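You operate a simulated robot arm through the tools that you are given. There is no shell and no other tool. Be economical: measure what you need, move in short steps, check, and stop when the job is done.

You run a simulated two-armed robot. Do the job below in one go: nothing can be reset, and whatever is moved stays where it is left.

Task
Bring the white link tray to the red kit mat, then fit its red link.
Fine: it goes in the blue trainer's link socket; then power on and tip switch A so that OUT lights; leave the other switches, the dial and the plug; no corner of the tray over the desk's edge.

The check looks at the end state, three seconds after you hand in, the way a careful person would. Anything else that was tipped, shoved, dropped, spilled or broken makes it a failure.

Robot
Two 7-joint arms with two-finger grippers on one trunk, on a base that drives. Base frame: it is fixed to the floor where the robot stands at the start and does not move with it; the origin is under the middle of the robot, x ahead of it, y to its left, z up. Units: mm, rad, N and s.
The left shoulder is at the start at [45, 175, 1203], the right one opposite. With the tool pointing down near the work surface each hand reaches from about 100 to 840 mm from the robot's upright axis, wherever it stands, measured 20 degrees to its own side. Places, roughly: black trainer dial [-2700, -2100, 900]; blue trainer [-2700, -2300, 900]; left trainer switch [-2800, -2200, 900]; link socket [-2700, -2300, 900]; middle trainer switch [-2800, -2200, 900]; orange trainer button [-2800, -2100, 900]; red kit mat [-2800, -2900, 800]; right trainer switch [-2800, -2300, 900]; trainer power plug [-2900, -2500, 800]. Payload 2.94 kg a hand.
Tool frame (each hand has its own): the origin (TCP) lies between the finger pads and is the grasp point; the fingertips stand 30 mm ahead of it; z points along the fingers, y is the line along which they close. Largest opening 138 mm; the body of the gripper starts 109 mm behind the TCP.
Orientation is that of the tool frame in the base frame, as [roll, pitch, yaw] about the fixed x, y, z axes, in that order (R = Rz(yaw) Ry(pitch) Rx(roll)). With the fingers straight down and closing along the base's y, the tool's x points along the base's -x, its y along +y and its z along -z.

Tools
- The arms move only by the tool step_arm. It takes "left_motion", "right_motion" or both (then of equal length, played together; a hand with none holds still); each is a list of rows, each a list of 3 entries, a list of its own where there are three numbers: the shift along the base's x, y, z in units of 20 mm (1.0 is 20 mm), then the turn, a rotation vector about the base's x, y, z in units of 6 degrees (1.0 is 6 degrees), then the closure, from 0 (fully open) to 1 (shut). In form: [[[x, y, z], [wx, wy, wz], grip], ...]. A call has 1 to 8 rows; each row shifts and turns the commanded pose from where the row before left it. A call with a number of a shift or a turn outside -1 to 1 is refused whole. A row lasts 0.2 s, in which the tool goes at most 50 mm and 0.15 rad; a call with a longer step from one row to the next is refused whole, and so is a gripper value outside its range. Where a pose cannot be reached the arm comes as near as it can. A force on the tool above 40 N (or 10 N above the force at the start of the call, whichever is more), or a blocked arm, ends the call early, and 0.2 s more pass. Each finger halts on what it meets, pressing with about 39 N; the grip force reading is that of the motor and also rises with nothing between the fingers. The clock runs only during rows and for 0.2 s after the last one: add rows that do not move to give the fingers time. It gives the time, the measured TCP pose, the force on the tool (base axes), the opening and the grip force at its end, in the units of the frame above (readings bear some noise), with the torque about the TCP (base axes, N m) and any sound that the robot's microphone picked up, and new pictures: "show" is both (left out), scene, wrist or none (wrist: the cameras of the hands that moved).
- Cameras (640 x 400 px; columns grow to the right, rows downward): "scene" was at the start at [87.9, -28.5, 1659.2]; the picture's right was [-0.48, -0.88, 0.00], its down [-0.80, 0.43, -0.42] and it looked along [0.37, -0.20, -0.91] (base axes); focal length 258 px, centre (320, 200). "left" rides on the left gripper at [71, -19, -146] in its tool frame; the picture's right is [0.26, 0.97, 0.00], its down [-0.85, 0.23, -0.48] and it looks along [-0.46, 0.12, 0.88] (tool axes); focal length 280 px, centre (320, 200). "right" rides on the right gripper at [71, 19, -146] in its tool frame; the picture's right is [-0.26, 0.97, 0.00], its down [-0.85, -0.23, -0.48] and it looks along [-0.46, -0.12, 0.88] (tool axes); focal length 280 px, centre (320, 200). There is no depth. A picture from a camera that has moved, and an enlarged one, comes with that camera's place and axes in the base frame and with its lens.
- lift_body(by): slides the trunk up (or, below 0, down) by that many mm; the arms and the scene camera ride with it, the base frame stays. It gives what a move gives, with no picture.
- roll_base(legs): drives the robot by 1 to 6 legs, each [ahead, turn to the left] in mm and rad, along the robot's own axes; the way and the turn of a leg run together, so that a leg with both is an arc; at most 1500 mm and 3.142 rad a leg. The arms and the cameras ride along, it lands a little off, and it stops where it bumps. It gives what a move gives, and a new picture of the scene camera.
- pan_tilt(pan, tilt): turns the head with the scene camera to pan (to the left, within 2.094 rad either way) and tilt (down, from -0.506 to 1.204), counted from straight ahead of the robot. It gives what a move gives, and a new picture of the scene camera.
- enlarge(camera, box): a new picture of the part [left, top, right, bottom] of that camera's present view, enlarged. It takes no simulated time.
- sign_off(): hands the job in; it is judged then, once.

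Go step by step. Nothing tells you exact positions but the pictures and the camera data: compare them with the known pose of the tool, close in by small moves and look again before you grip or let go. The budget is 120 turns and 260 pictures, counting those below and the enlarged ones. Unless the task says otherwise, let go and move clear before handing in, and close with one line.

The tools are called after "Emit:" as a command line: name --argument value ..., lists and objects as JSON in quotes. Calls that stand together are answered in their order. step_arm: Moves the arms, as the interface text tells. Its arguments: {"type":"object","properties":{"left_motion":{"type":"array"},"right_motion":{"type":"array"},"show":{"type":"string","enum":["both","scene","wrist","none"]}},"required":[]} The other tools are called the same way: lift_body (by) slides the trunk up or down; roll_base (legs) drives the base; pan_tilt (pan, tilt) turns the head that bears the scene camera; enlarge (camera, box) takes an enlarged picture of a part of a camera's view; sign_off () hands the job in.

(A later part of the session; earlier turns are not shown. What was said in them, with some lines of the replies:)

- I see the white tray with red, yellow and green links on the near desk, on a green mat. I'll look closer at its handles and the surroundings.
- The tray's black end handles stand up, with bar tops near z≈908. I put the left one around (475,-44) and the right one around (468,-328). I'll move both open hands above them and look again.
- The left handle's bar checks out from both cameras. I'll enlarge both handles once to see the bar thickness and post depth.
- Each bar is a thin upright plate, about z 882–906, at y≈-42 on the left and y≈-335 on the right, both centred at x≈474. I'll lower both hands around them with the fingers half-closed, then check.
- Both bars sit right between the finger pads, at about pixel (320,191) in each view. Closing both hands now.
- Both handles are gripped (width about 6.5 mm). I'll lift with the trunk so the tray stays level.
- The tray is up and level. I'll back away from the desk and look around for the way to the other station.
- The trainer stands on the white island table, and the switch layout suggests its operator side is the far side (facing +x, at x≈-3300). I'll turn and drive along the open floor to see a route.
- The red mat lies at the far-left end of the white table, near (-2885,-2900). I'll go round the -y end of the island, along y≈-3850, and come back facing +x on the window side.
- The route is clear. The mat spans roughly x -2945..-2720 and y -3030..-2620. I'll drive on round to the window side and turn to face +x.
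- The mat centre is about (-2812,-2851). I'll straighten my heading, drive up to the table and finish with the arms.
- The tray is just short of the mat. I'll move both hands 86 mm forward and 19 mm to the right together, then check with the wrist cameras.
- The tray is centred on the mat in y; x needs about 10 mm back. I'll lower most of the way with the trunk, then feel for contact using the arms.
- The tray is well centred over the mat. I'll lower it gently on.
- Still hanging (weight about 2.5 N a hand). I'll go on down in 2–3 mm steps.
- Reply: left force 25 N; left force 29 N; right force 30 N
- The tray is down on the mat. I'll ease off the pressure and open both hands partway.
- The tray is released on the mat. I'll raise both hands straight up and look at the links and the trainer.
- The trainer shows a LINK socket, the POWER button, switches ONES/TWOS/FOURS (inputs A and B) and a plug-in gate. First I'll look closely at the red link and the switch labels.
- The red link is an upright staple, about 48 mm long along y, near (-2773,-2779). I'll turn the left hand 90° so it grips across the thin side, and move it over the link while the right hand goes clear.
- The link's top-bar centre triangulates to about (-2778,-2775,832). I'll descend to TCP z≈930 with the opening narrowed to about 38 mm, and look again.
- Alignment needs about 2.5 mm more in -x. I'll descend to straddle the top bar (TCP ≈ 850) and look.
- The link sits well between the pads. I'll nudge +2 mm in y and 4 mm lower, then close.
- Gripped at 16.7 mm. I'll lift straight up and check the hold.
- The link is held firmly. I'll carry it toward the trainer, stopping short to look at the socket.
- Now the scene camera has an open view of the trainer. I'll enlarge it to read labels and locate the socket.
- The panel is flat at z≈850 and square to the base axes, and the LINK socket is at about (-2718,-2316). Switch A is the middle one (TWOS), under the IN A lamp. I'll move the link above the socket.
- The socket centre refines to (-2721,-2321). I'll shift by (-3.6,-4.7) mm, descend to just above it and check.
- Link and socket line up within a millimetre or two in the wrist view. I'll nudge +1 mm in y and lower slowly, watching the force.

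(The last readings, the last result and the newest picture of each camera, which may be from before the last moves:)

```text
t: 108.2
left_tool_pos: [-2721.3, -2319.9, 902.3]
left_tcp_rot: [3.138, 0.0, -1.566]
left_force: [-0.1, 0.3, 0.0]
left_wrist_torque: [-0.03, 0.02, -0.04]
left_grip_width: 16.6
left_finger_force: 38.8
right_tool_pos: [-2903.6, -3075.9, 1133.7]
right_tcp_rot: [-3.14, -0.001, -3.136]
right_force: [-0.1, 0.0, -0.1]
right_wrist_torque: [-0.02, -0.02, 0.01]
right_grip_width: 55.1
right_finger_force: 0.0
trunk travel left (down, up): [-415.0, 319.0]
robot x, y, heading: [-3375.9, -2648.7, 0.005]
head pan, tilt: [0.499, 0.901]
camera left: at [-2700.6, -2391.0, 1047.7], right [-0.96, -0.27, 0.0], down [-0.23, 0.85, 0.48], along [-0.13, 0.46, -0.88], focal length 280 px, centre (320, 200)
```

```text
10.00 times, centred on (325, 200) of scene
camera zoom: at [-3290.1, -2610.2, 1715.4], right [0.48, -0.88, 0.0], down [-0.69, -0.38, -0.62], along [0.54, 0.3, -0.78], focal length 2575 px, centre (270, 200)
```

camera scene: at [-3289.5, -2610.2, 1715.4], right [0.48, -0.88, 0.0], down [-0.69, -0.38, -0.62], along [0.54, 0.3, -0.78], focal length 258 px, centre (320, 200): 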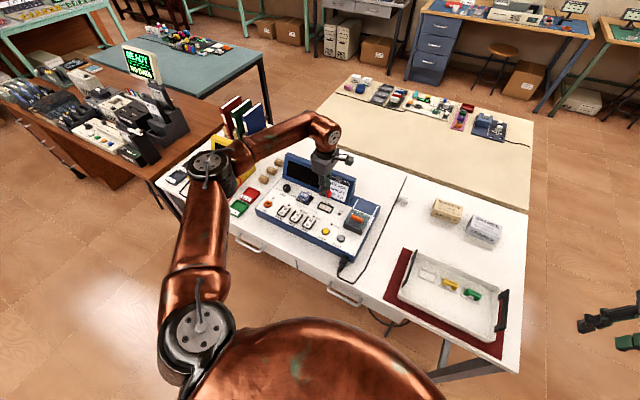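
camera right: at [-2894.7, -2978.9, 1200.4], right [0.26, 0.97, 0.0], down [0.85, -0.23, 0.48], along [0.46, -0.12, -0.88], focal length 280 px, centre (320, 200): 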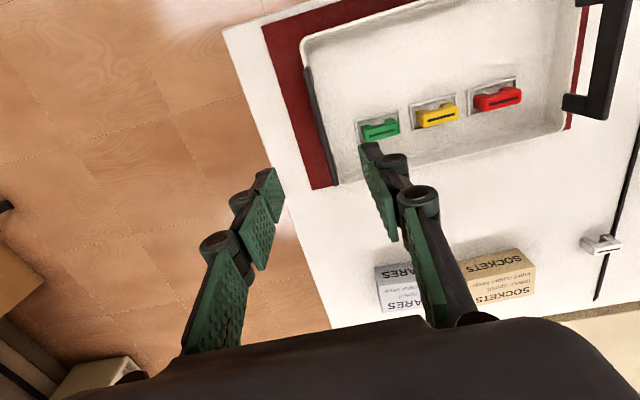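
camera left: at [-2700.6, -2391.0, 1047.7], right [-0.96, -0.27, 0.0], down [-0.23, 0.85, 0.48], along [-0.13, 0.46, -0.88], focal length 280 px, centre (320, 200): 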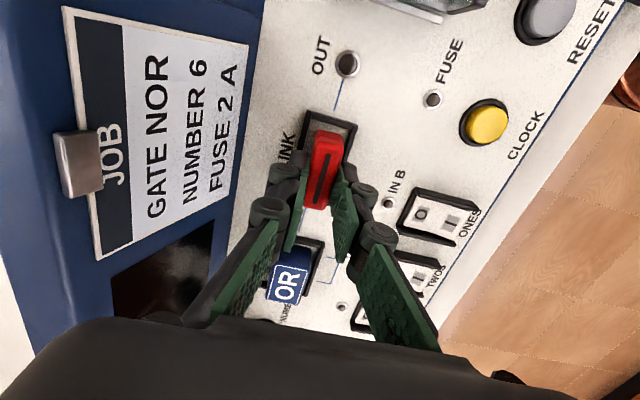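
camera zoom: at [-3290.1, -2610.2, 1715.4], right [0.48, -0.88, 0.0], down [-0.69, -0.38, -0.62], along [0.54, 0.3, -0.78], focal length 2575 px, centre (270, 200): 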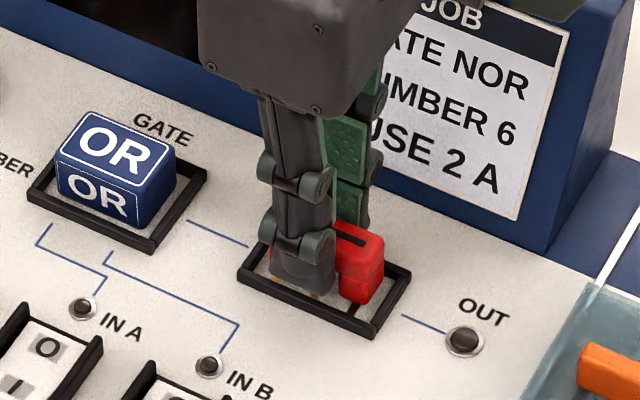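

Nearly centred; I'll take back 1 mm in y and lower in 2 mm steps to contact.

Emit:
step_arm --left_motion '[[[0.02, -0.06, -0.1], [0, 0, 0], 1], [[0, 0, -0.1], [0, 0, 0], 1], [[0, 0, -0.1], [0, 0, 0], 1], [[0, 0, 0], [0, 0, 0], 1]]' --show "none"

Emit:
step_arm --left_motion '[[[0, 0, -0.1], [0, 0, 0], 1], [[0, 0, 0], [0, 0, 0], 1]]' --show "wrist"

Emit:
enlarge --camera "left" --box '[240, 60, 400, 260]'

Emit:
enlarge --camera "scene" --box '[300, 180, 350, 220]'

```text
t: 109.2
left_tool_pos: [-2721.2, -2320.1, 896.4]
left_tcp_rot: [3.139, -0.001, -1.567]
left_force: [-0.1, -0.6, 0.1]
left_wrist_torque: [-0.03, 0.0, 0.02]
left_grip_width: 17.0
left_finger_force: 38.8
right_tool_pos: [-2903.4, -3076.4, 1133.6]
right_tcp_rot: [-3.139, 0.001, -3.135]
right_force: [0.3, 0.0, 0.8]
right_wrist_torque: [0.0, 0.0, 0.01]
right_grip_width: 54.9
right_finger_force: 0.1
trunk travel left (down, up): [-415.0, 319.0]
robot x, y, heading: [-3373.1, -2645.4, 0.004]
head pan, tilt: [0.499, 0.901]
```

```text
t: 109.8
left_tool_pos: [-2720.4, -2320.4, 895.3]
left_tcp_rot: [3.141, -0.001, -1.565]
left_force: [0.6, 0.5, 2.8]
left_wrist_torque: [0.01, 0.0, 0.03]
left_grip_width: 16.8
left_finger_force: 38.6
right_tool_pos: [-2904.1, -3075.1, 1134.2]
right_tcp_rot: [3.14, -0.001, -3.138]
right_force: [0.2, -0.2, -0.2]
right_wrist_torque: [0.02, 0.0, 0.01]
right_grip_width: 55.4
right_finger_force: 0.0
trunk travel left (down, up): [-415.0, 319.0]
robot x, y, heading: [-3373.3, -2646.5, 0.002]
head pan, tilt: [0.499, 0.901]
camera left: at [-2700.3, -2391.4, 1040.7], right [-0.96, -0.27, 0.0], down [-0.23, 0.85, 0.48], along [-0.13, 0.46, -0.88], focal length 280 px, centre (320, 200)
```

left: 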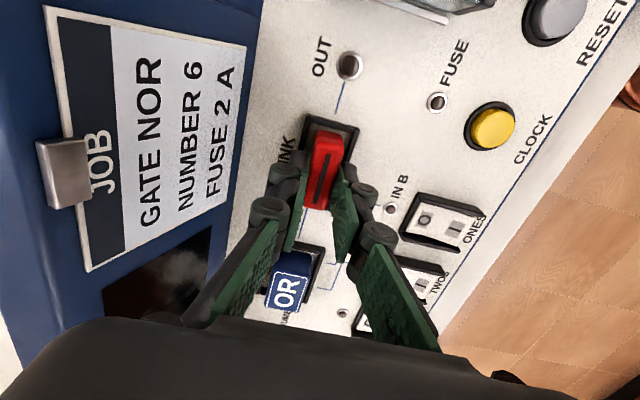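

```text
2.00 times, centred on (320, 160) of left
camera zoom: at [-2700.3, -2391.4, 1040.7], right [-0.96, -0.27, 0.0], down [-0.23, 0.85, 0.48], along [-0.13, 0.46, -0.88], focal length 561 px, centre (320, 280)
```

zoom: 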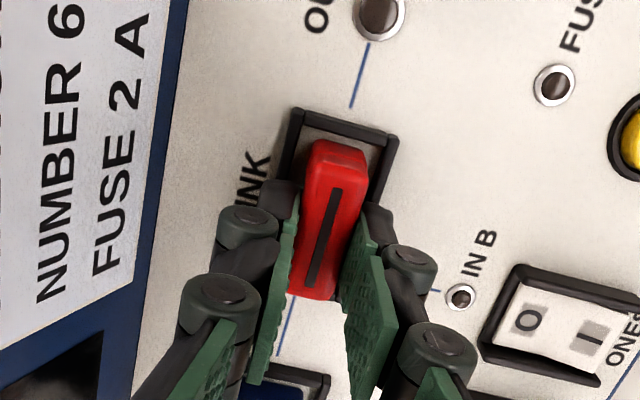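

```text
10.00 times, centred on (325, 200) of scene
camera zoom: at [-3290.4, -2610.3, 1715.5], right [0.48, -0.88, 0.0], down [-0.69, -0.38, -0.62], along [0.54, 0.3, -0.78], focal length 2575 px, centre (270, 200)
```

zoom: 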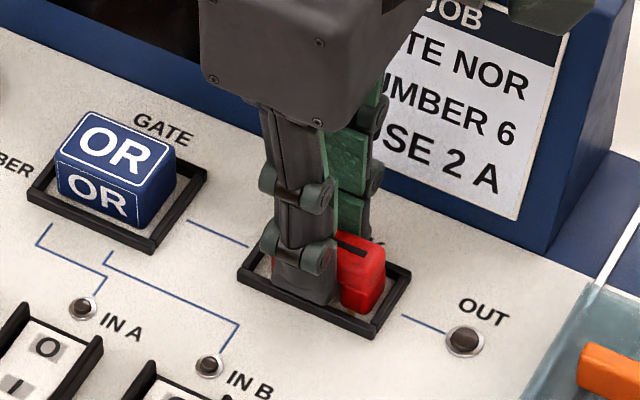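

Everything is centred to within about 1 mm and light contact is starting. I'll continue down.

Emit:
step_arm --left_motion '[[[-0.03, 0, -0.1], [0, 0, 0], 1], [[0, 0, 0], [0, 0, 0], 1]]' --show "none"

Emit:
step_arm --left_motion '[[[0, 0, -0.1], [0, 0, 0], 1], [[0, 0, 0], [0, 0, 0], 1]]' --show "none"

Emit:
step_arm --left_motion '[[[0, 0, -0.1], [0, 0, 0], 1], [[0, 0, 0], [0, 0, 0], 1]]' --show "none"

```text
t: 110.4
left_tool_pos: [-2720.9, -2320.5, 894.3]
left_tcp_rot: [-3.138, 0.0, -1.563]
left_force: [3.0, 3.0, 17.3]
left_wrist_torque: [0.13, -0.12, 0.02]
left_grip_width: 17.0
left_finger_force: 39.5
right_tool_pos: [-2905.1, -3076.1, 1135.4]
right_tcp_rot: [-3.141, 0.0, -3.138]
right_force: [-0.2, 0.9, -0.5]
right_wrist_torque: [-0.03, 0.0, 0.01]
right_grip_width: 55.1
right_finger_force: 0.2
trunk travel left (down, up): [-415.0, 319.0]
robot x, y, heading: [-3373.8, -2648.6, 0.007]
head pan, tilt: [0.499, 0.901]
```

```text
t: 111.0
left_tool_pos: [-2720.7, -2321.3, 894.3]
left_tcp_rot: [-3.137, 0.001, -1.563]
left_force: [6.5, 5.6, 31.8]
left_wrist_torque: [0.27, -0.16, -0.01]
left_grip_width: 17.1
left_finger_force: 39.4
right_tool_pos: [-2904.4, -3076.0, 1134.2]
right_tcp_rot: [3.141, 0.0, -3.137]
right_force: [0.7, 0.1, -0.5]
right_wrist_torque: [-0.01, 0.0, -0.04]
right_grip_width: 55.3
right_finger_force: 0.1
trunk travel left (down, up): [-415.0, 319.0]
robot x, y, heading: [-3375.3, -2646.0, 0.005]
head pan, tilt: [0.499, 0.901]
```

```text
t: 111.6
left_tool_pos: [-2721.2, -2321.3, 891.9]
left_tcp_rot: [-3.139, 0.0, -1.565]
left_force: [5.2, 7.6, 31.3]
left_wrist_torque: [0.36, -0.12, -0.02]
left_grip_width: 16.9
left_finger_force: 39.2
right_tool_pos: [-2904.4, -3075.2, 1133.6]
right_tcp_rot: [-3.141, 0.002, -3.135]
right_force: [0.4, 0.3, -0.1]
right_wrist_torque: [0.02, 0.01, -0.02]
right_grip_width: 55.2
right_finger_force: 0.1
trunk travel left (down, up): [-415.0, 319.0]
robot x, y, heading: [-3376.0, -2648.0, 0.003]
head pan, tilt: [0.499, 0.901]
```

Contact at about 31 N, with some give in z. I'll look before doing more.

Emit:
enlarge --camera "left" --box '[260, 90, 380, 220]'

Emit:
enlarge --camera "scene" --box '[310, 190, 345, 218]'

```text
3.08 times, centred on (320, 155) of left
camera zoom: at [-2701.5, -2392.2, 1037.3], right [-0.96, -0.27, 0.0], down [-0.24, 0.85, 0.47], along [-0.12, 0.46, -0.88], focal length 863 px, centre (320, 338)
```

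zoom: 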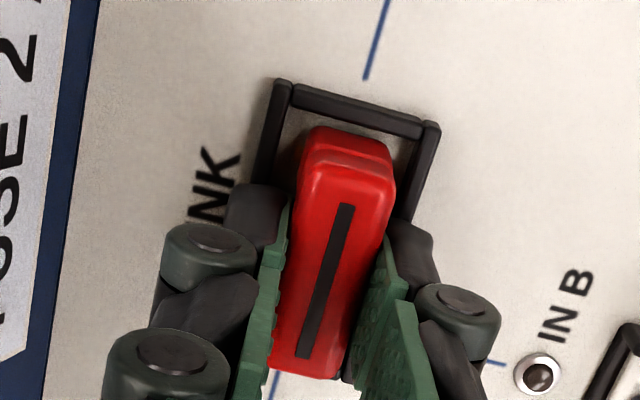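

```text
14.29 times, centred on (328, 204) of scene
camera zoom: at [-3292.8, -2611.0, 1715.7], right [0.48, -0.88, 0.0], down [-0.69, -0.38, -0.62], along [0.54, 0.3, -0.78], focal length 3678 px, centre (213, 143)
```

zoom: 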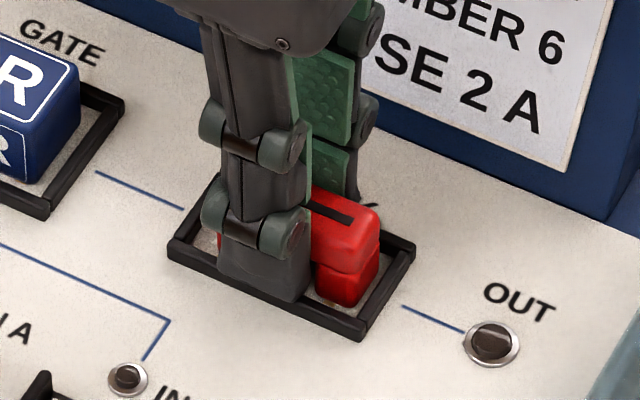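

The link stands inside the socket frame on its contacts. I'll release gently and back the fingers off to inspect.

Emit:
step_arm --left_motion '[[[0, 0, 0.1], [0, 0, 0], 1], [[0, 0, 0], [0, 0, 0], 0.8], [[0, 0, 0], [0, 0, 0], 0.75], [[0, 0, 0.5], [0, 0, 0], 0.75], [[0, 0, 1], [0, 0, 0], 0.75], [[0, 0, 1], [0, 0, 0], 0.75], [[0, 0, 1], [0, 0, 0], 0.75]]' --show "wrist"

Emit:
enlarge --camera "left" --box '[260, 60, 400, 200]'

Emit:
enlarge --camera "scene" --box '[300, 185, 350, 225]'

```text
t: 113.2
left_tool_pos: [-2720.7, -2321.2, 958.6]
left_tcp_rot: [3.139, -0.001, -1.564]
left_force: [-1.0, 0.3, 0.1]
left_wrist_torque: [0.03, 0.01, 0.01]
left_grip_width: 34.4
left_finger_force: 0.2
right_tool_pos: [-2903.5, -3075.5, 1133.4]
right_tcp_rot: [3.14, 0.0, -3.136]
right_force: [-0.3, -0.7, -0.6]
right_wrist_torque: [-0.01, -0.01, 0.02]
right_grip_width: 55.3
right_finger_force: 0.0
trunk travel left (down, up): [-415.0, 319.0]
robot x, y, heading: [-3377.5, -2648.4, 0.004]
head pan, tilt: [0.499, 0.901]
camera left: at [-2701.0, -2392.0, 1104.6], right [-0.96, -0.27, 0.0], down [-0.23, 0.85, 0.48], along [-0.13, 0.46, -0.88], focal length 280 px, centre (320, 200)
```

left: 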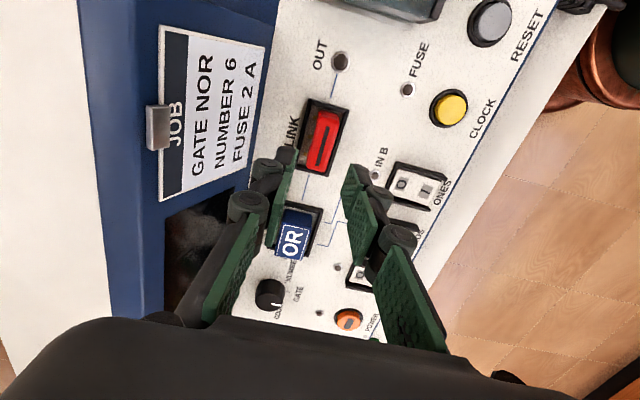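

```text
2.86 times, centred on (330, 130) of left
camera zoom: at [-2701.0, -2392.0, 1104.6], right [-0.96, -0.27, 0.0], down [-0.23, 0.85, 0.48], along [-0.13, 0.46, -0.88], focal length 801 px, centre (291, 400)
```

zoom: 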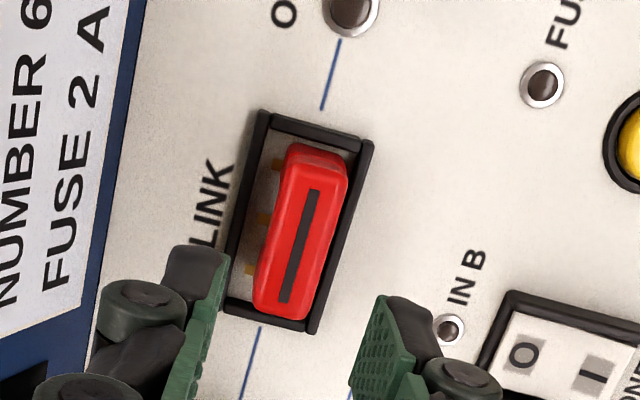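

```text
10.00 times, centred on (325, 205) of scene
camera zoom: at [-3290.7, -2610.5, 1715.5], right [0.48, -0.88, 0.0], down [-0.69, -0.38, -0.62], along [0.54, 0.3, -0.78], focal length 2575 px, centre (270, 150)
```

zoom: 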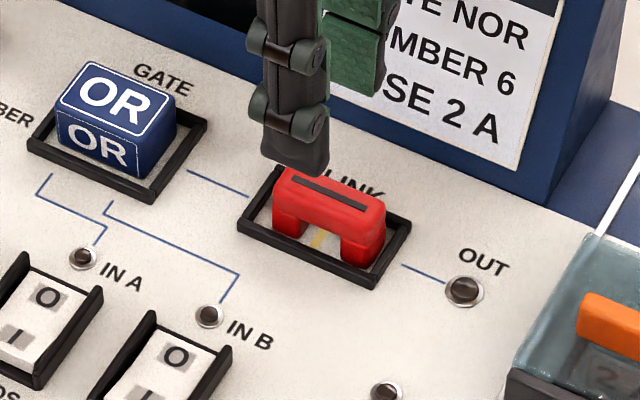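

The red link stands upright in the socket across both outer contacts. Next I'll close the fingers, turn the hand back, and go over the power button near (-2818,-2100).

Emit:
step_arm --left_motion '[[[0, 0, 0.5], [0, 0, 0], 0.75], [[-0.37, 0.74, 0], [0, 0, -1], 1], [[-0.37, 0.74, 0], [0, 0, -1], 1], [[-0.37, 0.74, 0], [0, 0, -1], 1], [[-0.37, 0.74, 0], [0, 0, -1], 1], [[-0.37, 0.74, 0], [0, 0, -1], 1], [[-0.37, 0.74, 0], [0, 0, -1], 1], [[-0.37, 0.74, 0], [0, 0, -1], 1]]' --show "none"

Emit:
step_arm --left_motion '[[[-0.37, 0.74, 0], [0, 0, -1], 1], [[-0.37, 0.74, 0], [0, 0, -1], 1], [[-0.37, 0.74, 0], [0, 0, -1], 1], [[-0.37, 0.74, 0], [0, 0, -1], 1], [[-0.37, 0.74, 0], [0, 0, -1], 1], [[-0.37, 0.74, 0], [0, 0, -1], 1], [[-0.37, 0.74, 0], [0, 0, -1], 1], [[0, 0, 0], [0, 0, -1], 1]]'

Emit:
enlarge --camera "left" --box '[200, 0, 440, 260]'

```text
t: 115.0
left_tool_pos: [-2773.4, -2217.3, 970.3]
left_tcp_rot: [3.14, 0.0, -2.3]
left_force: [0.0, -0.6, 0.3]
left_wrist_torque: [-0.02, -0.02, 0.01]
left_grip_width: 0.0
left_finger_force: 28.6
right_tool_pos: [-2902.7, -3074.9, 1134.7]
right_tcp_rot: [-3.14, -0.001, -3.137]
right_force: [-0.5, -0.3, 0.4]
right_wrist_torque: [0.02, -0.02, 0.0]
right_grip_width: 55.3
right_finger_force: 0.0
trunk travel left (down, up): [-415.0, 319.0]
robot x, y, heading: [-3375.5, -2644.9, 0.001]
head pan, tilt: [0.499, 0.901]
```

```text
t: 116.8
left_tool_pos: [-2824.8, -2113.4, 971.6]
left_tcp_rot: [3.141, -0.002, -3.034]
left_force: [0.1, -0.4, 0.2]
left_wrist_torque: [-0.01, -0.03, 0.04]
left_grip_width: 0.1
left_finger_force: 28.2
left hand out of reach, approached as far as the arm can: row 8
right_tool_pos: [-2901.9, -3074.9, 1133.3]
right_tcp_rot: [-3.14, -0.001, -3.136]
right_force: [0.3, -0.3, -0.5]
right_wrist_torque: [0.03, 0.01, -0.01]
right_grip_width: 55.3
right_finger_force: 0.1
trunk travel left (down, up): [-415.0, 319.0]
robot x, y, heading: [-3379.2, -2647.6, 0.0]
head pan, tilt: [0.499, 0.901]
camera scene: at [-3289.8, -2610.2, 1715.4], right [0.48, -0.88, 0.0], down [-0.69, -0.38, -0.62], along [0.54, 0.3, -0.78], focal length 258 px, centre (320, 200)
camera left: at [-2891.8, -2140.5, 1116.4], right [-0.37, 0.93, 0.0], down [0.82, 0.32, 0.48], along [0.44, 0.17, -0.88], focal length 280 px, centre (320, 200)
```

scene: 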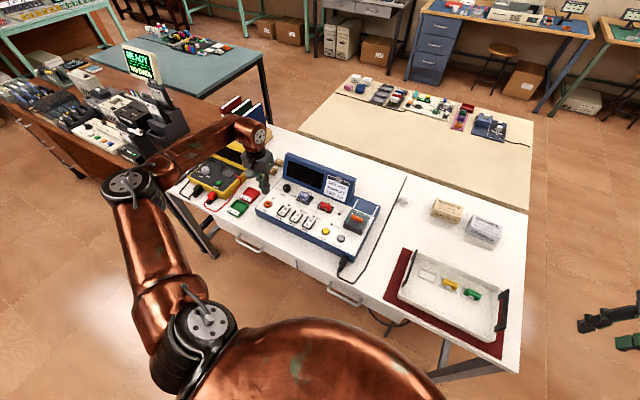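
left: 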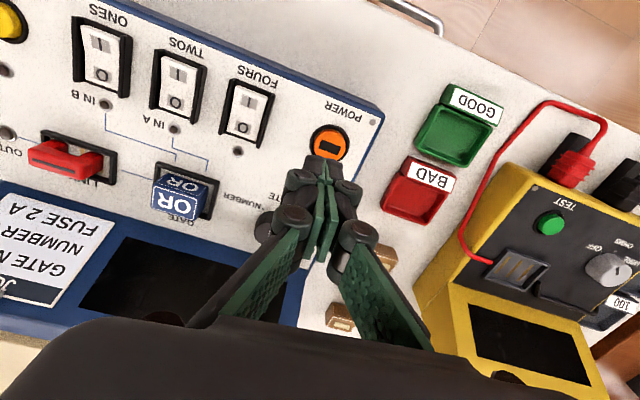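

```text
1.54 times, centred on (320, 130) of left
camera zoom: at [-2891.8, -2140.5, 1116.4], right [-0.37, 0.93, 0.0], down [0.82, 0.32, 0.48], along [0.44, 0.17, -0.88], focal length 431 px, centre (320, 308)
```

zoom: 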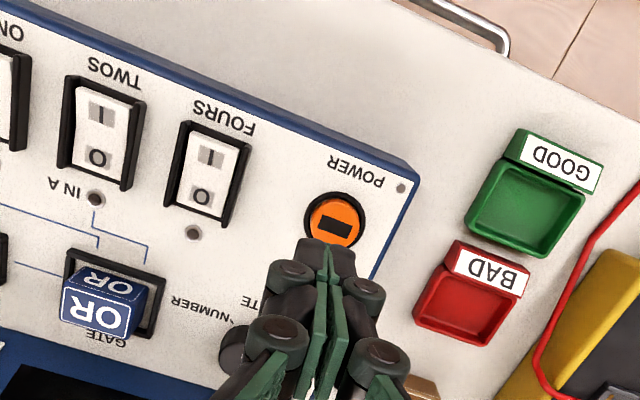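

The power button is at about (-2823,-2105), just ahead of the fingertips. I'll shift the hand over it and lower the trunk to keep the arm in reach.

Emit:
step_arm --left_motion '[[[0.1, 0.4, 0], [0, 0, 1], 1], [[0, 0, 0], [0, 0, 0], 1]]' --show "none"

Emit:
lift_body --by -55

Emit:
enlarge --camera "left" --box '[200, 0, 440, 260]'

Emit:
enlarge --camera "scene" --box '[220, 120, 340, 240]'

```text
t: 117.4
left_tool_pos: [-2821.9, -2106.1, 971.1]
left_tcp_rot: [3.14, 0.001, -2.927]
left_force: [0.9, 0.5, -0.6]
left_wrist_torque: [0.0, -0.04, 0.04]
left_grip_width: 0.0
left_finger_force: 28.1
right_tool_pos: [-2902.9, -3075.8, 1133.6]
right_tcp_rot: [-3.14, 0.001, -3.136]
right_force: [-1.0, -0.7, 0.1]
right_wrist_torque: [0.03, 0.02, 0.05]
right_grip_width: 55.2
right_finger_force: 0.0
trunk travel left (down, up): [-415.0, 319.0]
robot x, y, heading: [-3375.9, -2647.9, 0.011]
head pan, tilt: [0.499, 0.901]
```

```text
t: 118.3
left_tool_pos: [-2822.5, -2105.1, 916.4]
left_tcp_rot: [3.14, 0.0, -2.927]
left_force: [-0.3, 1.1, 0.4]
left_wrist_torque: [-0.02, -0.07, 0.03]
left_grip_width: 0.1
left_finger_force: 28.5
right_tool_pos: [-2903.0, -3077.2, 1078.4]
right_tcp_rot: [-3.139, 0.001, -3.137]
right_force: [0.5, 0.8, 0.0]
right_wrist_torque: [0.01, 0.0, 0.05]
right_grip_width: 55.2
right_finger_force: 0.1
trunk travel left (down, up): [-360.0, 374.0]
robot x, y, heading: [-3371.4, -2646.0, 0.002]
head pan, tilt: [0.499, 0.901]
```

```text
1.54 times, centred on (320, 130) of left
camera zoom: at [-2887.5, -2139.5, 1061.8], right [-0.46, 0.89, 0.0], down [0.78, 0.41, 0.48], along [0.42, 0.22, -0.88], focal length 431 px, centre (320, 308)
```

zoom: 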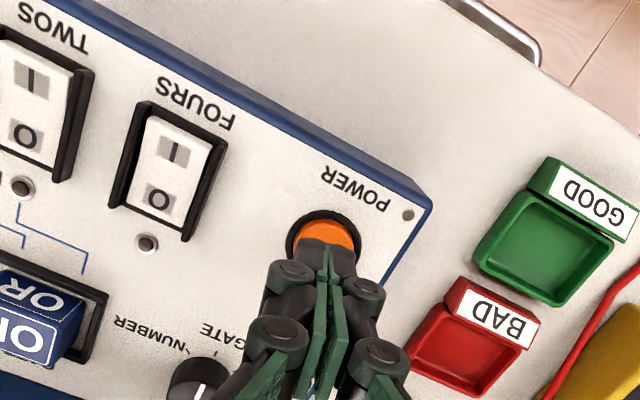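

```text
3.33 times, centred on (280, 180) of scene
camera zoom: at [-3267.6, -2609.7, 1660.4], right [0.48, -0.88, 0.0], down [-0.69, -0.38, -0.62], along [0.54, 0.3, -0.78], focal length 858 px, centre (453, 267)
```

zoom: 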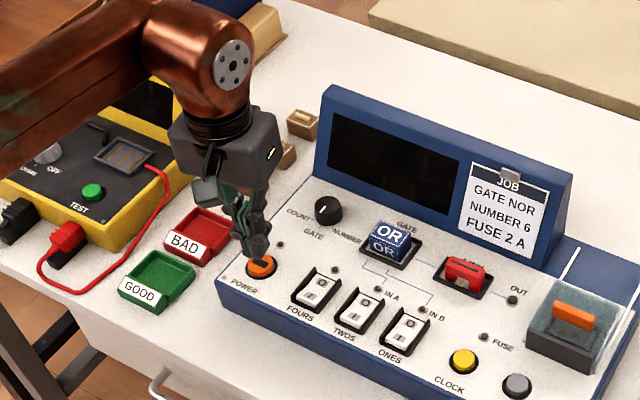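

The fingertips are over the button. I'll lower until just touching, then press.

Emit:
step_arm --left_motion '[[[-0.1, 0, -0.25], [0, 0, 0], 1], [[0, 0, -0.25], [0, 0, 0], 1], [[0, 0, -0.25], [0, 0, 0], 1], [[0, 0, -0.25], [0, 0, 0], 1], [[0, 0, -0.2], [0, 0, 0], 1]]' --show "none"

Emit:
step_arm --left_motion '[[[0, 0, -0.15], [0, 0, 0], 1], [[0, 0, -0.15], [0, 0, 0], 1]]' --show "scene"

Emit:
enlarge --camera "scene" --box '[220, 120, 340, 240]'

```text
t: 119.5
left_tool_pos: [-2824.3, -2106.8, 891.9]
left_tcp_rot: [3.14, -0.001, -2.927]
left_force: [0.8, -0.8, -0.1]
left_wrist_torque: [0.03, -0.01, -0.01]
left_grip_width: 0.0
left_finger_force: 28.1
right_tool_pos: [-2902.0, -3077.5, 1078.7]
right_tcp_rot: [-3.138, 0.0, -3.137]
right_force: [-0.7, 0.0, -1.0]
right_wrist_torque: [0.01, 0.0, -0.02]
right_grip_width: 55.2
right_finger_force: 0.0
trunk travel left (down, up): [-360.0, 374.0]
robot x, y, heading: [-3372.3, -2648.1, 0.007]
head pan, tilt: [0.499, 0.901]
```

```text
t: 120.2
left_tool_pos: [-2824.5, -2106.3, 887.5]
left_tcp_rot: [3.14, 0.001, -2.927]
left_force: [-0.7, 1.5, 2.0]
left_wrist_torque: [0.03, 0.02, -0.02]
left_grip_width: 5.9
left_finger_force: 28.0
right_tool_pos: [-2903.9, -3077.1, 1078.6]
right_tcp_rot: [-3.14, 0.001, -3.136]
right_force: [0.5, 0.2, 0.2]
right_wrist_torque: [0.0, 0.04, -0.01]
right_grip_width: 55.2
right_finger_force: 0.1
trunk travel left (down, up): [-360.0, 374.0]
robot x, y, heading: [-3372.4, -2642.9, 0.006]
head pan, tilt: [0.499, 0.901]
heard: click
camera scene: at [-3267.1, -2609.8, 1660.3], right [0.48, -0.88, 0.0], down [-0.69, -0.38, -0.62], along [0.54, 0.3, -0.78], focal length 258 px, centre (320, 200)
```

scene: 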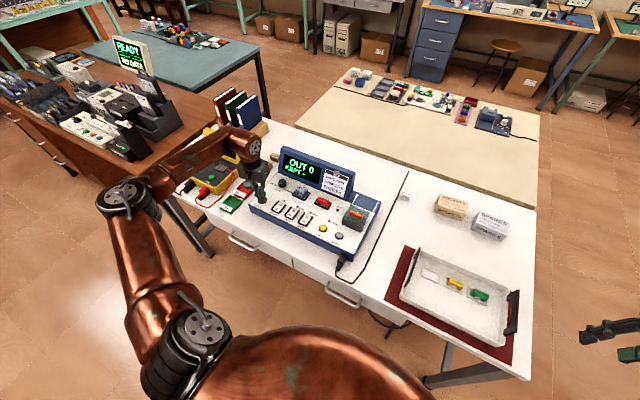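

```text
3.33 times, centred on (280, 180) of scene
camera zoom: at [-3267.1, -2609.8, 1660.3], right [0.48, -0.88, 0.0], down [-0.69, -0.38, -0.62], along [0.54, 0.3, -0.78], focal length 858 px, centre (453, 267)
```

zoom: 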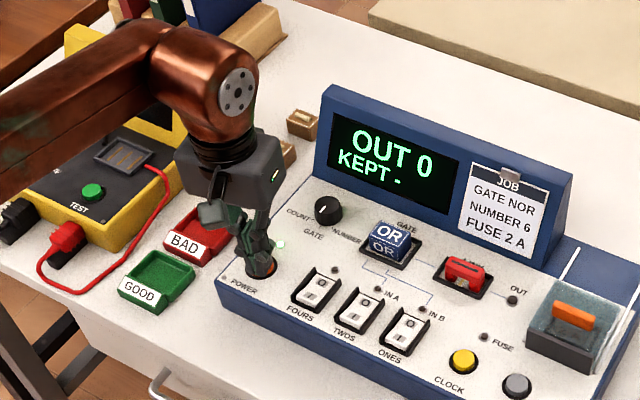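

Power is on (display "OUT 0"). I'll lift straight up and move over the TWOS switch (IN A), squaring up the hand.

Emit:
step_arm --left_motion '[[[0, 0, 0.3], [0, 0, 0], 1], [[0, 0, 1], [0, 0, 0], 1], [[0, 0, 1], [0, 0, 0], 1], [[-0.2, -1, 0.5], [0, 0, 0], 1], [[-0.2, -1, 0], [0, 0, 0], 1], [[-0.2, -1, 0], [0, 0, -0.7], 1], [[-0.2, -1, 0], [0, 0, -0.7], 1], [[0, -1, 0], [0, 0, -0.6], 1]]' --show "none"

Emit:
step_arm --left_motion '[[[0, -1, 0], [0, 0, 0], 1], [[0, 0, 0], [0, 0, 0], 1]]'

Emit:
enlarge --camera "left" --box '[200, 40, 440, 240]'

Emit:
enlarge --camera "scene" --box '[240, 140, 340, 240]'

```text
t: 122.0
left_tool_pos: [-2839.9, -2206.0, 941.3]
left_tcp_rot: [3.141, -0.002, -3.135]
left_force: [-0.3, -0.1, -0.7]
left_wrist_torque: [0.0, 0.01, 0.01]
left_grip_width: 0.0
left_finger_force: 28.8
right_tool_pos: [-2902.8, -3077.4, 1078.0]
right_tcp_rot: [3.141, -0.002, -3.137]
right_force: [0.7, -0.3, -0.1]
right_wrist_torque: [-0.01, 0.02, 0.0]
right_grip_width: 55.3
right_finger_force: 0.2
trunk travel left (down, up): [-360.0, 374.0]
robot x, y, heading: [-3372.0, -2649.3, 0.004]
head pan, tilt: [0.499, 0.901]
```

```text
t: 122.5
left_tool_pos: [-2839.2, -2225.0, 942.6]
left_tcp_rot: [-3.142, 0.002, -3.136]
left_force: [0.9, 0.4, -0.1]
left_wrist_torque: [-0.04, -0.01, -0.01]
left_grip_width: 0.0
left_finger_force: 28.3
right_tool_pos: [-2903.6, -3076.6, 1077.7]
right_tcp_rot: [3.141, 0.0, -3.137]
right_force: [-0.3, 0.3, -0.1]
right_wrist_torque: [-0.01, -0.02, -0.01]
right_grip_width: 55.3
right_finger_force: 0.1
trunk travel left (down, up): [-360.0, 374.0]
robot x, y, heading: [-3371.0, -2648.3, 0.005]
head pan, tilt: [0.499, 0.901]
camera scene: at [-3267.2, -2608.9, 1660.3], right [0.48, -0.88, 0.0], down [-0.69, -0.38, -0.62], along [0.54, 0.3, -0.78], focal length 258 px, centre (320, 200)
camera left: at [-2910.6, -2243.9, 1088.4], right [-0.27, 0.96, 0.0], down [0.85, 0.23, 0.48], along [0.46, 0.13, -0.88], focal length 280 px, centre (320, 200)
```

scene: 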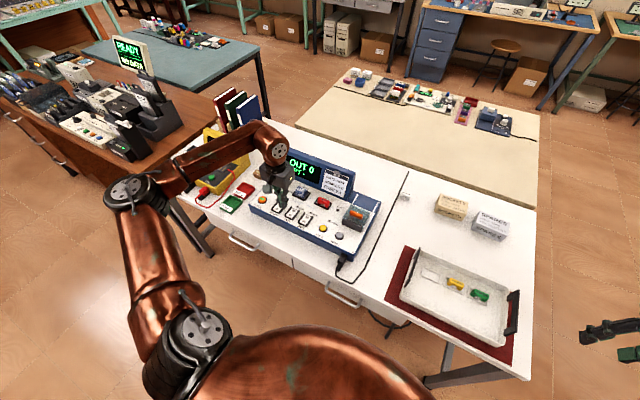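
left: 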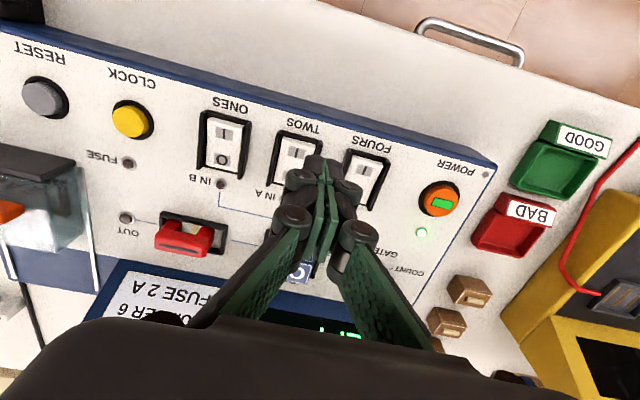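

```text
2.00 times, centred on (320, 140) of left
camera zoom: at [-2910.6, -2243.9, 1088.4], right [-0.27, 0.96, 0.0], down [0.85, 0.23, 0.48], along [0.46, 0.13, -0.88], focal length 561 px, centre (320, 320)
```

zoom: 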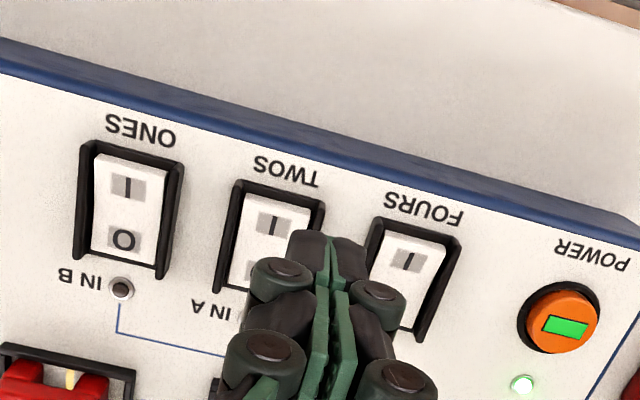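

```text
4.00 times, centred on (290, 190) of scene
camera zoom: at [-3267.2, -2608.9, 1660.3], right [0.48, -0.88, 0.0], down [-0.69, -0.38, -0.62], along [0.54, 0.3, -0.78], focal length 1030 px, centre (440, 240)
```

zoom: 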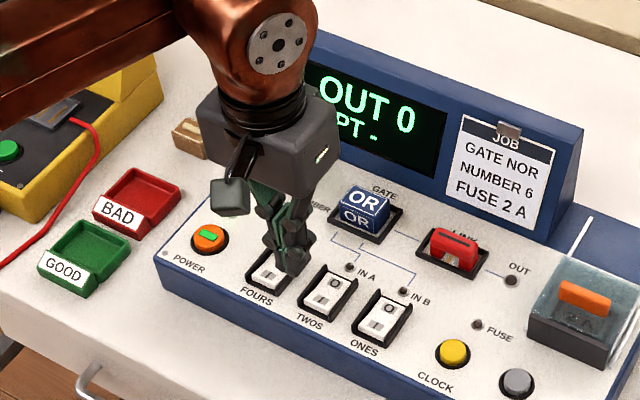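

The "I" half of TWOS centres at about (-2829,-2241). I'll line up at (-2834,-2241), lower to just above it and check.

Emit:
step_arm --left_motion '[[[0.13, -0.42, 0], [0, 0, 0], 1], [[0.12, -0.41, 0], [0, 0, 0], 1], [[0, 0, -0.7], [0, 0, 0], 1], [[0, 0, -0.7], [0, 0, 0], 1], [[0, 0, -0.6], [0, 0, 0], 1], [[0, 0, 0], [0, 0, 0], 1]]' --show "wrist"

Emit:
enlarge --camera "left" --box '[240, 60, 400, 240]'

Emit:
enlarge --camera "scene" --box '[265, 185, 325, 235]'

```text
t: 124.0
left_tool_pos: [-2834.8, -2242.7, 901.3]
left_tcp_rot: [3.141, 0.0, -3.136]
left_force: [0.2, -0.7, 0.4]
left_wrist_torque: [0.01, 0.02, -0.01]
left_grip_width: 0.0
left_finger_force: 28.4
right_tool_pos: [-2903.2, -3077.7, 1078.1]
right_tcp_rot: [-3.14, 0.001, -3.136]
right_force: [-0.2, 0.5, 0.1]
right_wrist_torque: [0.02, 0.03, 0.02]
right_grip_width: 55.1
right_finger_force: 0.1
trunk travel left (down, up): [-360.0, 374.0]
robot x, y, heading: [-3376.4, -2645.2, 0.001]
head pan, tilt: [0.499, 0.901]
camera left: at [-2905.3, -2261.2, 1047.6], right [-0.27, 0.96, 0.0], down [0.85, 0.23, 0.48], along [0.46, 0.13, -0.88], focal length 280 px, centre (320, 200)
```

left: 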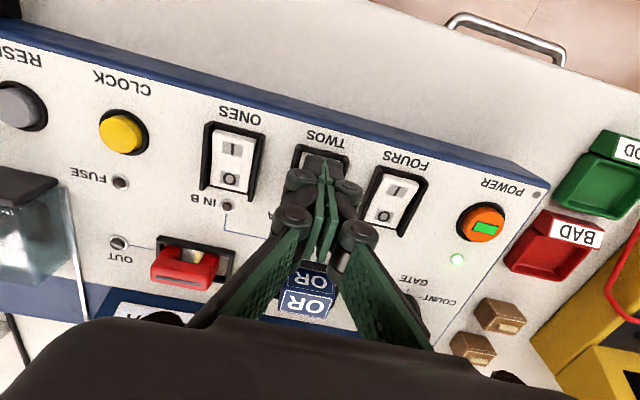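

```text
2.22 times, centred on (320, 150) of left
camera zoom: at [-2905.3, -2261.2, 1047.6], right [-0.27, 0.96, 0.0], down [0.85, 0.23, 0.48], along [0.46, 0.13, -0.88], focal length 623 px, centre (320, 311)
```

zoom: 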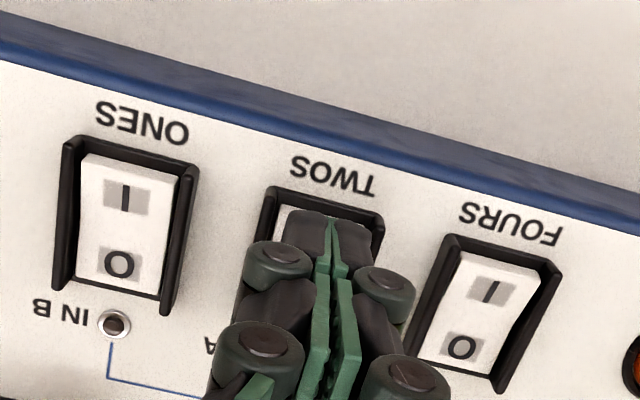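

```text
8.00 times, centred on (295, 210) of scene
camera zoom: at [-3266.9, -2610.0, 1660.2], right [0.48, -0.88, 0.0], down [-0.69, -0.38, -0.62], along [0.54, 0.3, -0.78], focal length 2060 px, centre (520, 120)
```

zoom: 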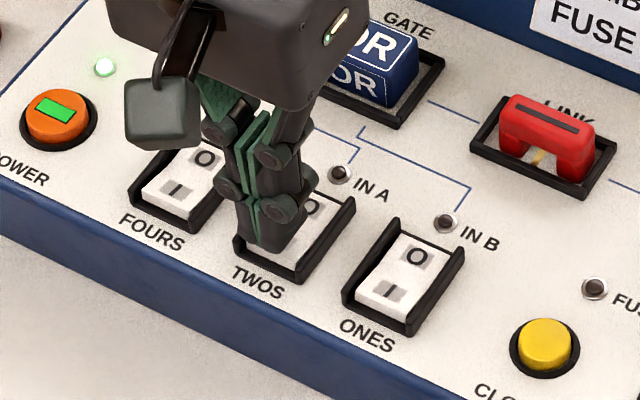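

The tip is within the switch's side guards; I'll shift -1.2 mm in y and press down slowly.

Emit:
step_arm --left_motion '[[[0, -0.06, -0.2], [0, 0, 0], 1], [[0, 0, -0.2], [0, 0, 0], 1], [[0, 0, 0], [0, 0, 0], 1]]' --show "none"

Emit:
step_arm --left_motion '[[[0, 0, -0.15], [0, 0, 0], 1], [[0, 0, 0], [0, 0, 0], 1]]' --show "scene"

Emit:
enlarge --camera "scene" --box '[265, 150, 345, 235]'

```text
t: 124.8
left_tool_pos: [-2835.5, -2243.0, 893.9]
left_tcp_rot: [-3.142, 0.001, -3.137]
left_force: [1.2, -0.1, -0.5]
left_wrist_torque: [-0.03, -0.06, 0.0]
left_grip_width: 0.0
left_finger_force: 27.9
right_tool_pos: [-2903.2, -3076.9, 1078.2]
right_tcp_rot: [-3.14, -0.001, -3.137]
right_force: [0.5, 0.2, 0.5]
right_wrist_torque: [0.02, 0.01, -0.03]
right_grip_width: 55.3
right_finger_force: 0.1
trunk travel left (down, up): [-360.0, 374.0]
robot x, y, heading: [-3372.5, -2647.7, 0.001]
head pan, tilt: [0.499, 0.901]
```

```text
t: 125.3
left_tool_pos: [-2835.8, -2242.5, 891.2]
left_tcp_rot: [3.14, 0.0, -3.136]
left_force: [0.2, 1.2, 1.3]
left_wrist_torque: [0.02, -0.03, 0.0]
left_grip_width: 5.9
left_finger_force: 28.0
right_tool_pos: [-2902.3, -3076.9, 1077.9]
right_tcp_rot: [-3.14, 0.0, -3.136]
right_force: [-0.1, -0.3, -2.0]
right_wrist_torque: [0.0, -0.02, 0.02]
right_grip_width: 55.3
right_finger_force: 0.1
trunk travel left (down, up): [-360.0, 374.0]
robot x, y, heading: [-3379.4, -2648.1, 0.003]
head pan, tilt: [0.499, 0.901]
camera scene: at [-3266.8, -2609.8, 1660.2], right [0.48, -0.88, 0.0], down [-0.69, -0.38, -0.62], along [0.54, 0.3, -0.78], focal length 258 px, centre (320, 200)
```

scene: 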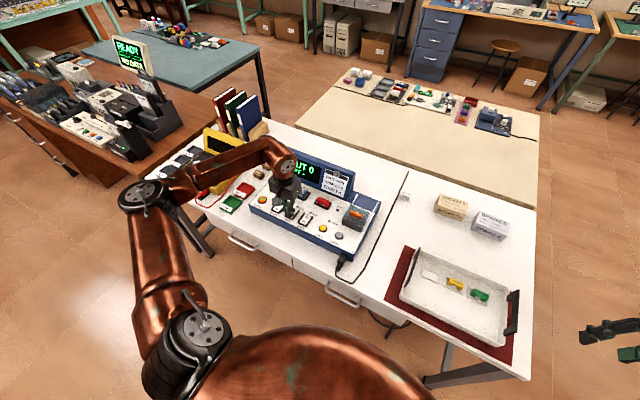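

```text
4.71 times, centred on (305, 192) of scene
camera zoom: at [-3266.8, -2609.8, 1660.2], right [0.48, -0.88, 0.0], down [-0.69, -0.38, -0.62], along [0.54, 0.3, -0.78], focal length 1212 px, centre (391, 235)
```

zoom: 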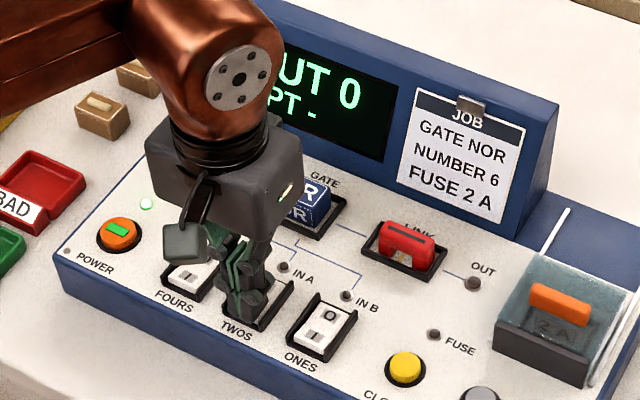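

Contact has begun but no click yet; pressing further in small steps.

Emit:
step_arm --left_motion '[[[0, 0, -0.12], [0, 0, 0], 1], [[0, 0, 0], [0, 0, 0], 1]]' --show "none"

Emit:
step_arm --left_motion '[[[0, 0, -0.12], [0, 0, 0], 1], [[0, 0, 0], [0, 0, 0], 1]]' --show "none"

Emit:
enlarge --camera "scene" --box '[265, 150, 345, 235]'

```text
t: 126.0
left_tool_pos: [-2834.5, -2244.1, 890.4]
left_tcp_rot: [3.141, 0.001, -3.134]
left_force: [-1.7, 0.2, 8.1]
left_wrist_torque: [-0.01, -0.05, 0.01]
left_grip_width: 6.3
left_finger_force: 28.6
right_tool_pos: [-2904.3, -3078.1, 1077.8]
right_tcp_rot: [-3.141, 0.0, -3.137]
right_force: [0.3, 0.2, 1.2]
right_wrist_torque: [0.0, 0.01, 0.03]
right_grip_width: 55.3
right_finger_force: 0.0
trunk travel left (down, up): [-360.0, 374.0]
robot x, y, heading: [-3374.6, -2646.3, 0.008]
head pan, tilt: [0.499, 0.901]
```

```text
t: 126.5
left_tool_pos: [-2835.5, -2242.6, 888.9]
left_tcp_rot: [3.14, 0.005, -3.135]
left_force: [-4.5, 4.4, 30.1]
left_wrist_torque: [0.11, -0.22, -0.07]
left_grip_width: 6.1
left_finger_force: 28.1
right_tool_pos: [-2904.6, -3078.5, 1079.4]
right_tcp_rot: [3.141, 0.002, -3.135]
right_force: [0.7, 0.6, 0.9]
right_wrist_torque: [0.0, 0.01, 0.0]
right_grip_width: 55.4
right_finger_force: 0.1
trunk travel left (down, up): [-360.0, 374.0]
robot x, y, heading: [-3373.3, -2647.2, 0.002]
head pan, tilt: [0.499, 0.901]
```

```text
4.71 times, centred on (305, 192) of scene
camera zoom: at [-3270.2, -2611.3, 1660.8], right [0.48, -0.88, 0.0], down [-0.68, -0.38, -0.62], along [0.55, 0.3, -0.78], focal length 1212 px, centre (391, 235)
```

zoom: 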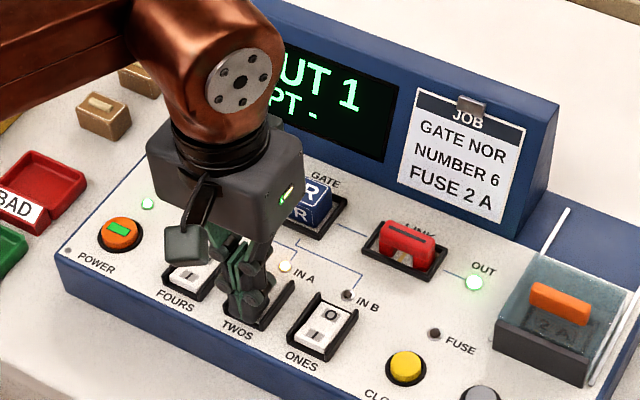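

IN A and OUT are lit (OUT 1). I'll raise the hand straight up and verify that it stays.

Emit:
step_arm --left_motion '[[[0, 0, 0.3], [0, 0, 0], 1], [[0, 0, 0.7], [0, 0, 0], 1], [[0, 0, 1], [0, 0, 0], 1], [[0, 0, 1], [0, 0, 0], 1], [[0, 0, 1], [0, 0, 0], 1], [[-0.7, 0, 1], [0, 0, 0], 1], [[-0.8, 0, 1], [0, 0, 0], 1], [[-0.8, 0, 1], [0, 0, 0], 1]]'

Emit:
enlarge --camera "scene" --box '[245, 140, 405, 260]'

Emit:
enlarge --camera "scene" --box '[370, 230, 550, 390]'

```text
t: 128.3
left_tool_pos: [-2880.8, -2244.2, 1025.5]
left_tcp_rot: [3.14, 0.0, -3.137]
left_force: [0.1, 0.1, 0.0]
left_wrist_torque: [-0.02, -0.04, -0.01]
left_grip_width: 0.0
left_finger_force: 28.2
right_tool_pos: [-2903.0, -3077.9, 1079.6]
right_tcp_rot: [3.141, 0.001, -3.136]
right_force: [-1.0, 0.0, -0.3]
right_wrist_torque: [0.02, -0.03, 0.0]
right_grip_width: 55.3
right_finger_force: 0.1
trunk travel left (down, up): [-360.0, 374.0]
robot x, y, heading: [-3370.2, -2644.7, 0.005]
head pan, tilt: [0.499, 0.901]
camera scene: at [-3267.8, -2609.9, 1660.3], right [0.48, -0.88, 0.0], down [-0.69, -0.38, -0.62], along [0.54, 0.3, -0.78], focal length 258 px, centre (320, 200)
camera left: at [-2952.0, -2264.0, 1172.3], right [-0.27, 0.96, 0.0], down [0.85, 0.23, 0.48], along [0.46, 0.13, -0.88], focal length 280 px, centre (320, 200)
```

scene: 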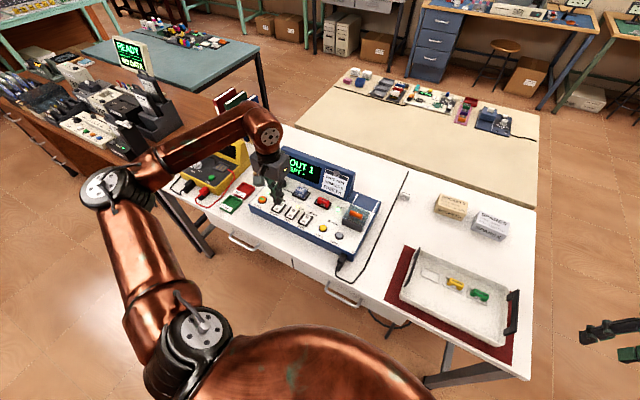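
left: 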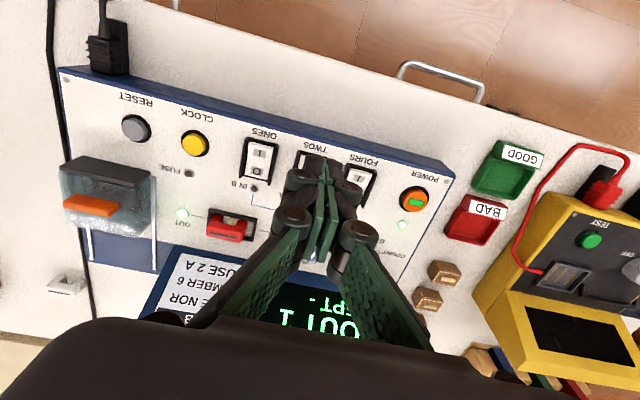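

```text
3.33 times, centred on (325, 200) of scene
camera zoom: at [-3267.8, -2609.9, 1660.3], right [0.48, -0.88, 0.0], down [-0.69, -0.38, -0.62], along [0.54, 0.3, -0.78], focal length 858 px, centre (303, 200)
```

zoom: 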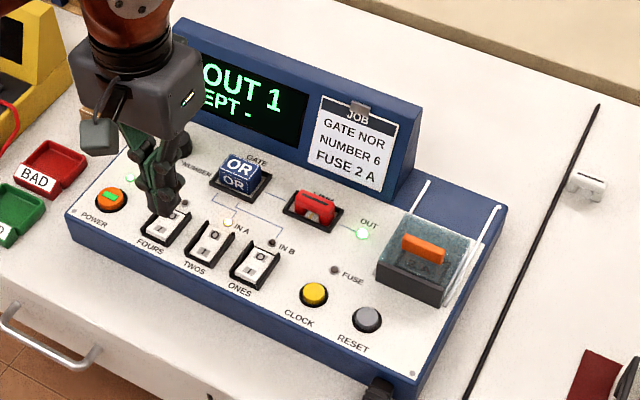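

```text
2.50 times, centred on (460, 310) of scene
camera zoom: at [-3267.8, -2609.9, 1660.3], right [0.48, -0.88, 0.0], down [-0.69, -0.38, -0.62], along [0.54, 0.3, -0.78], focal length 644 px, centre (-30, -75)
```

zoom: 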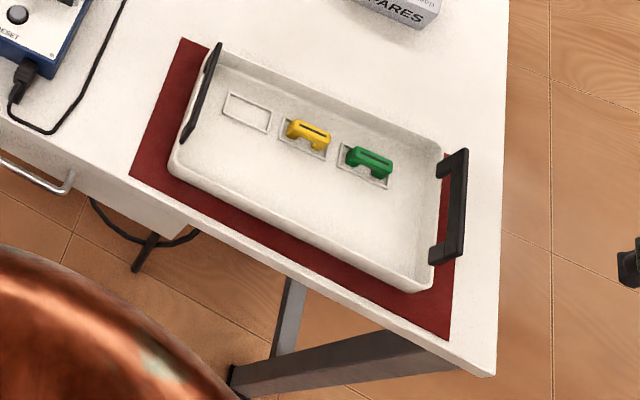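

The tray is on the mat, the link is fitted, power is on, switch A is tipped and OUT stays lit, with both hands clear. Handing in.

Emit:
sign_off

```text
The job is handed in.
```

The white tray sits within the red mat and clear of the desk's edge. Its red link is fitted in the trainer's LINK socket, power is on, and switch A (TWOS, the one under the IN A lamp) is tipped with OUT lit.
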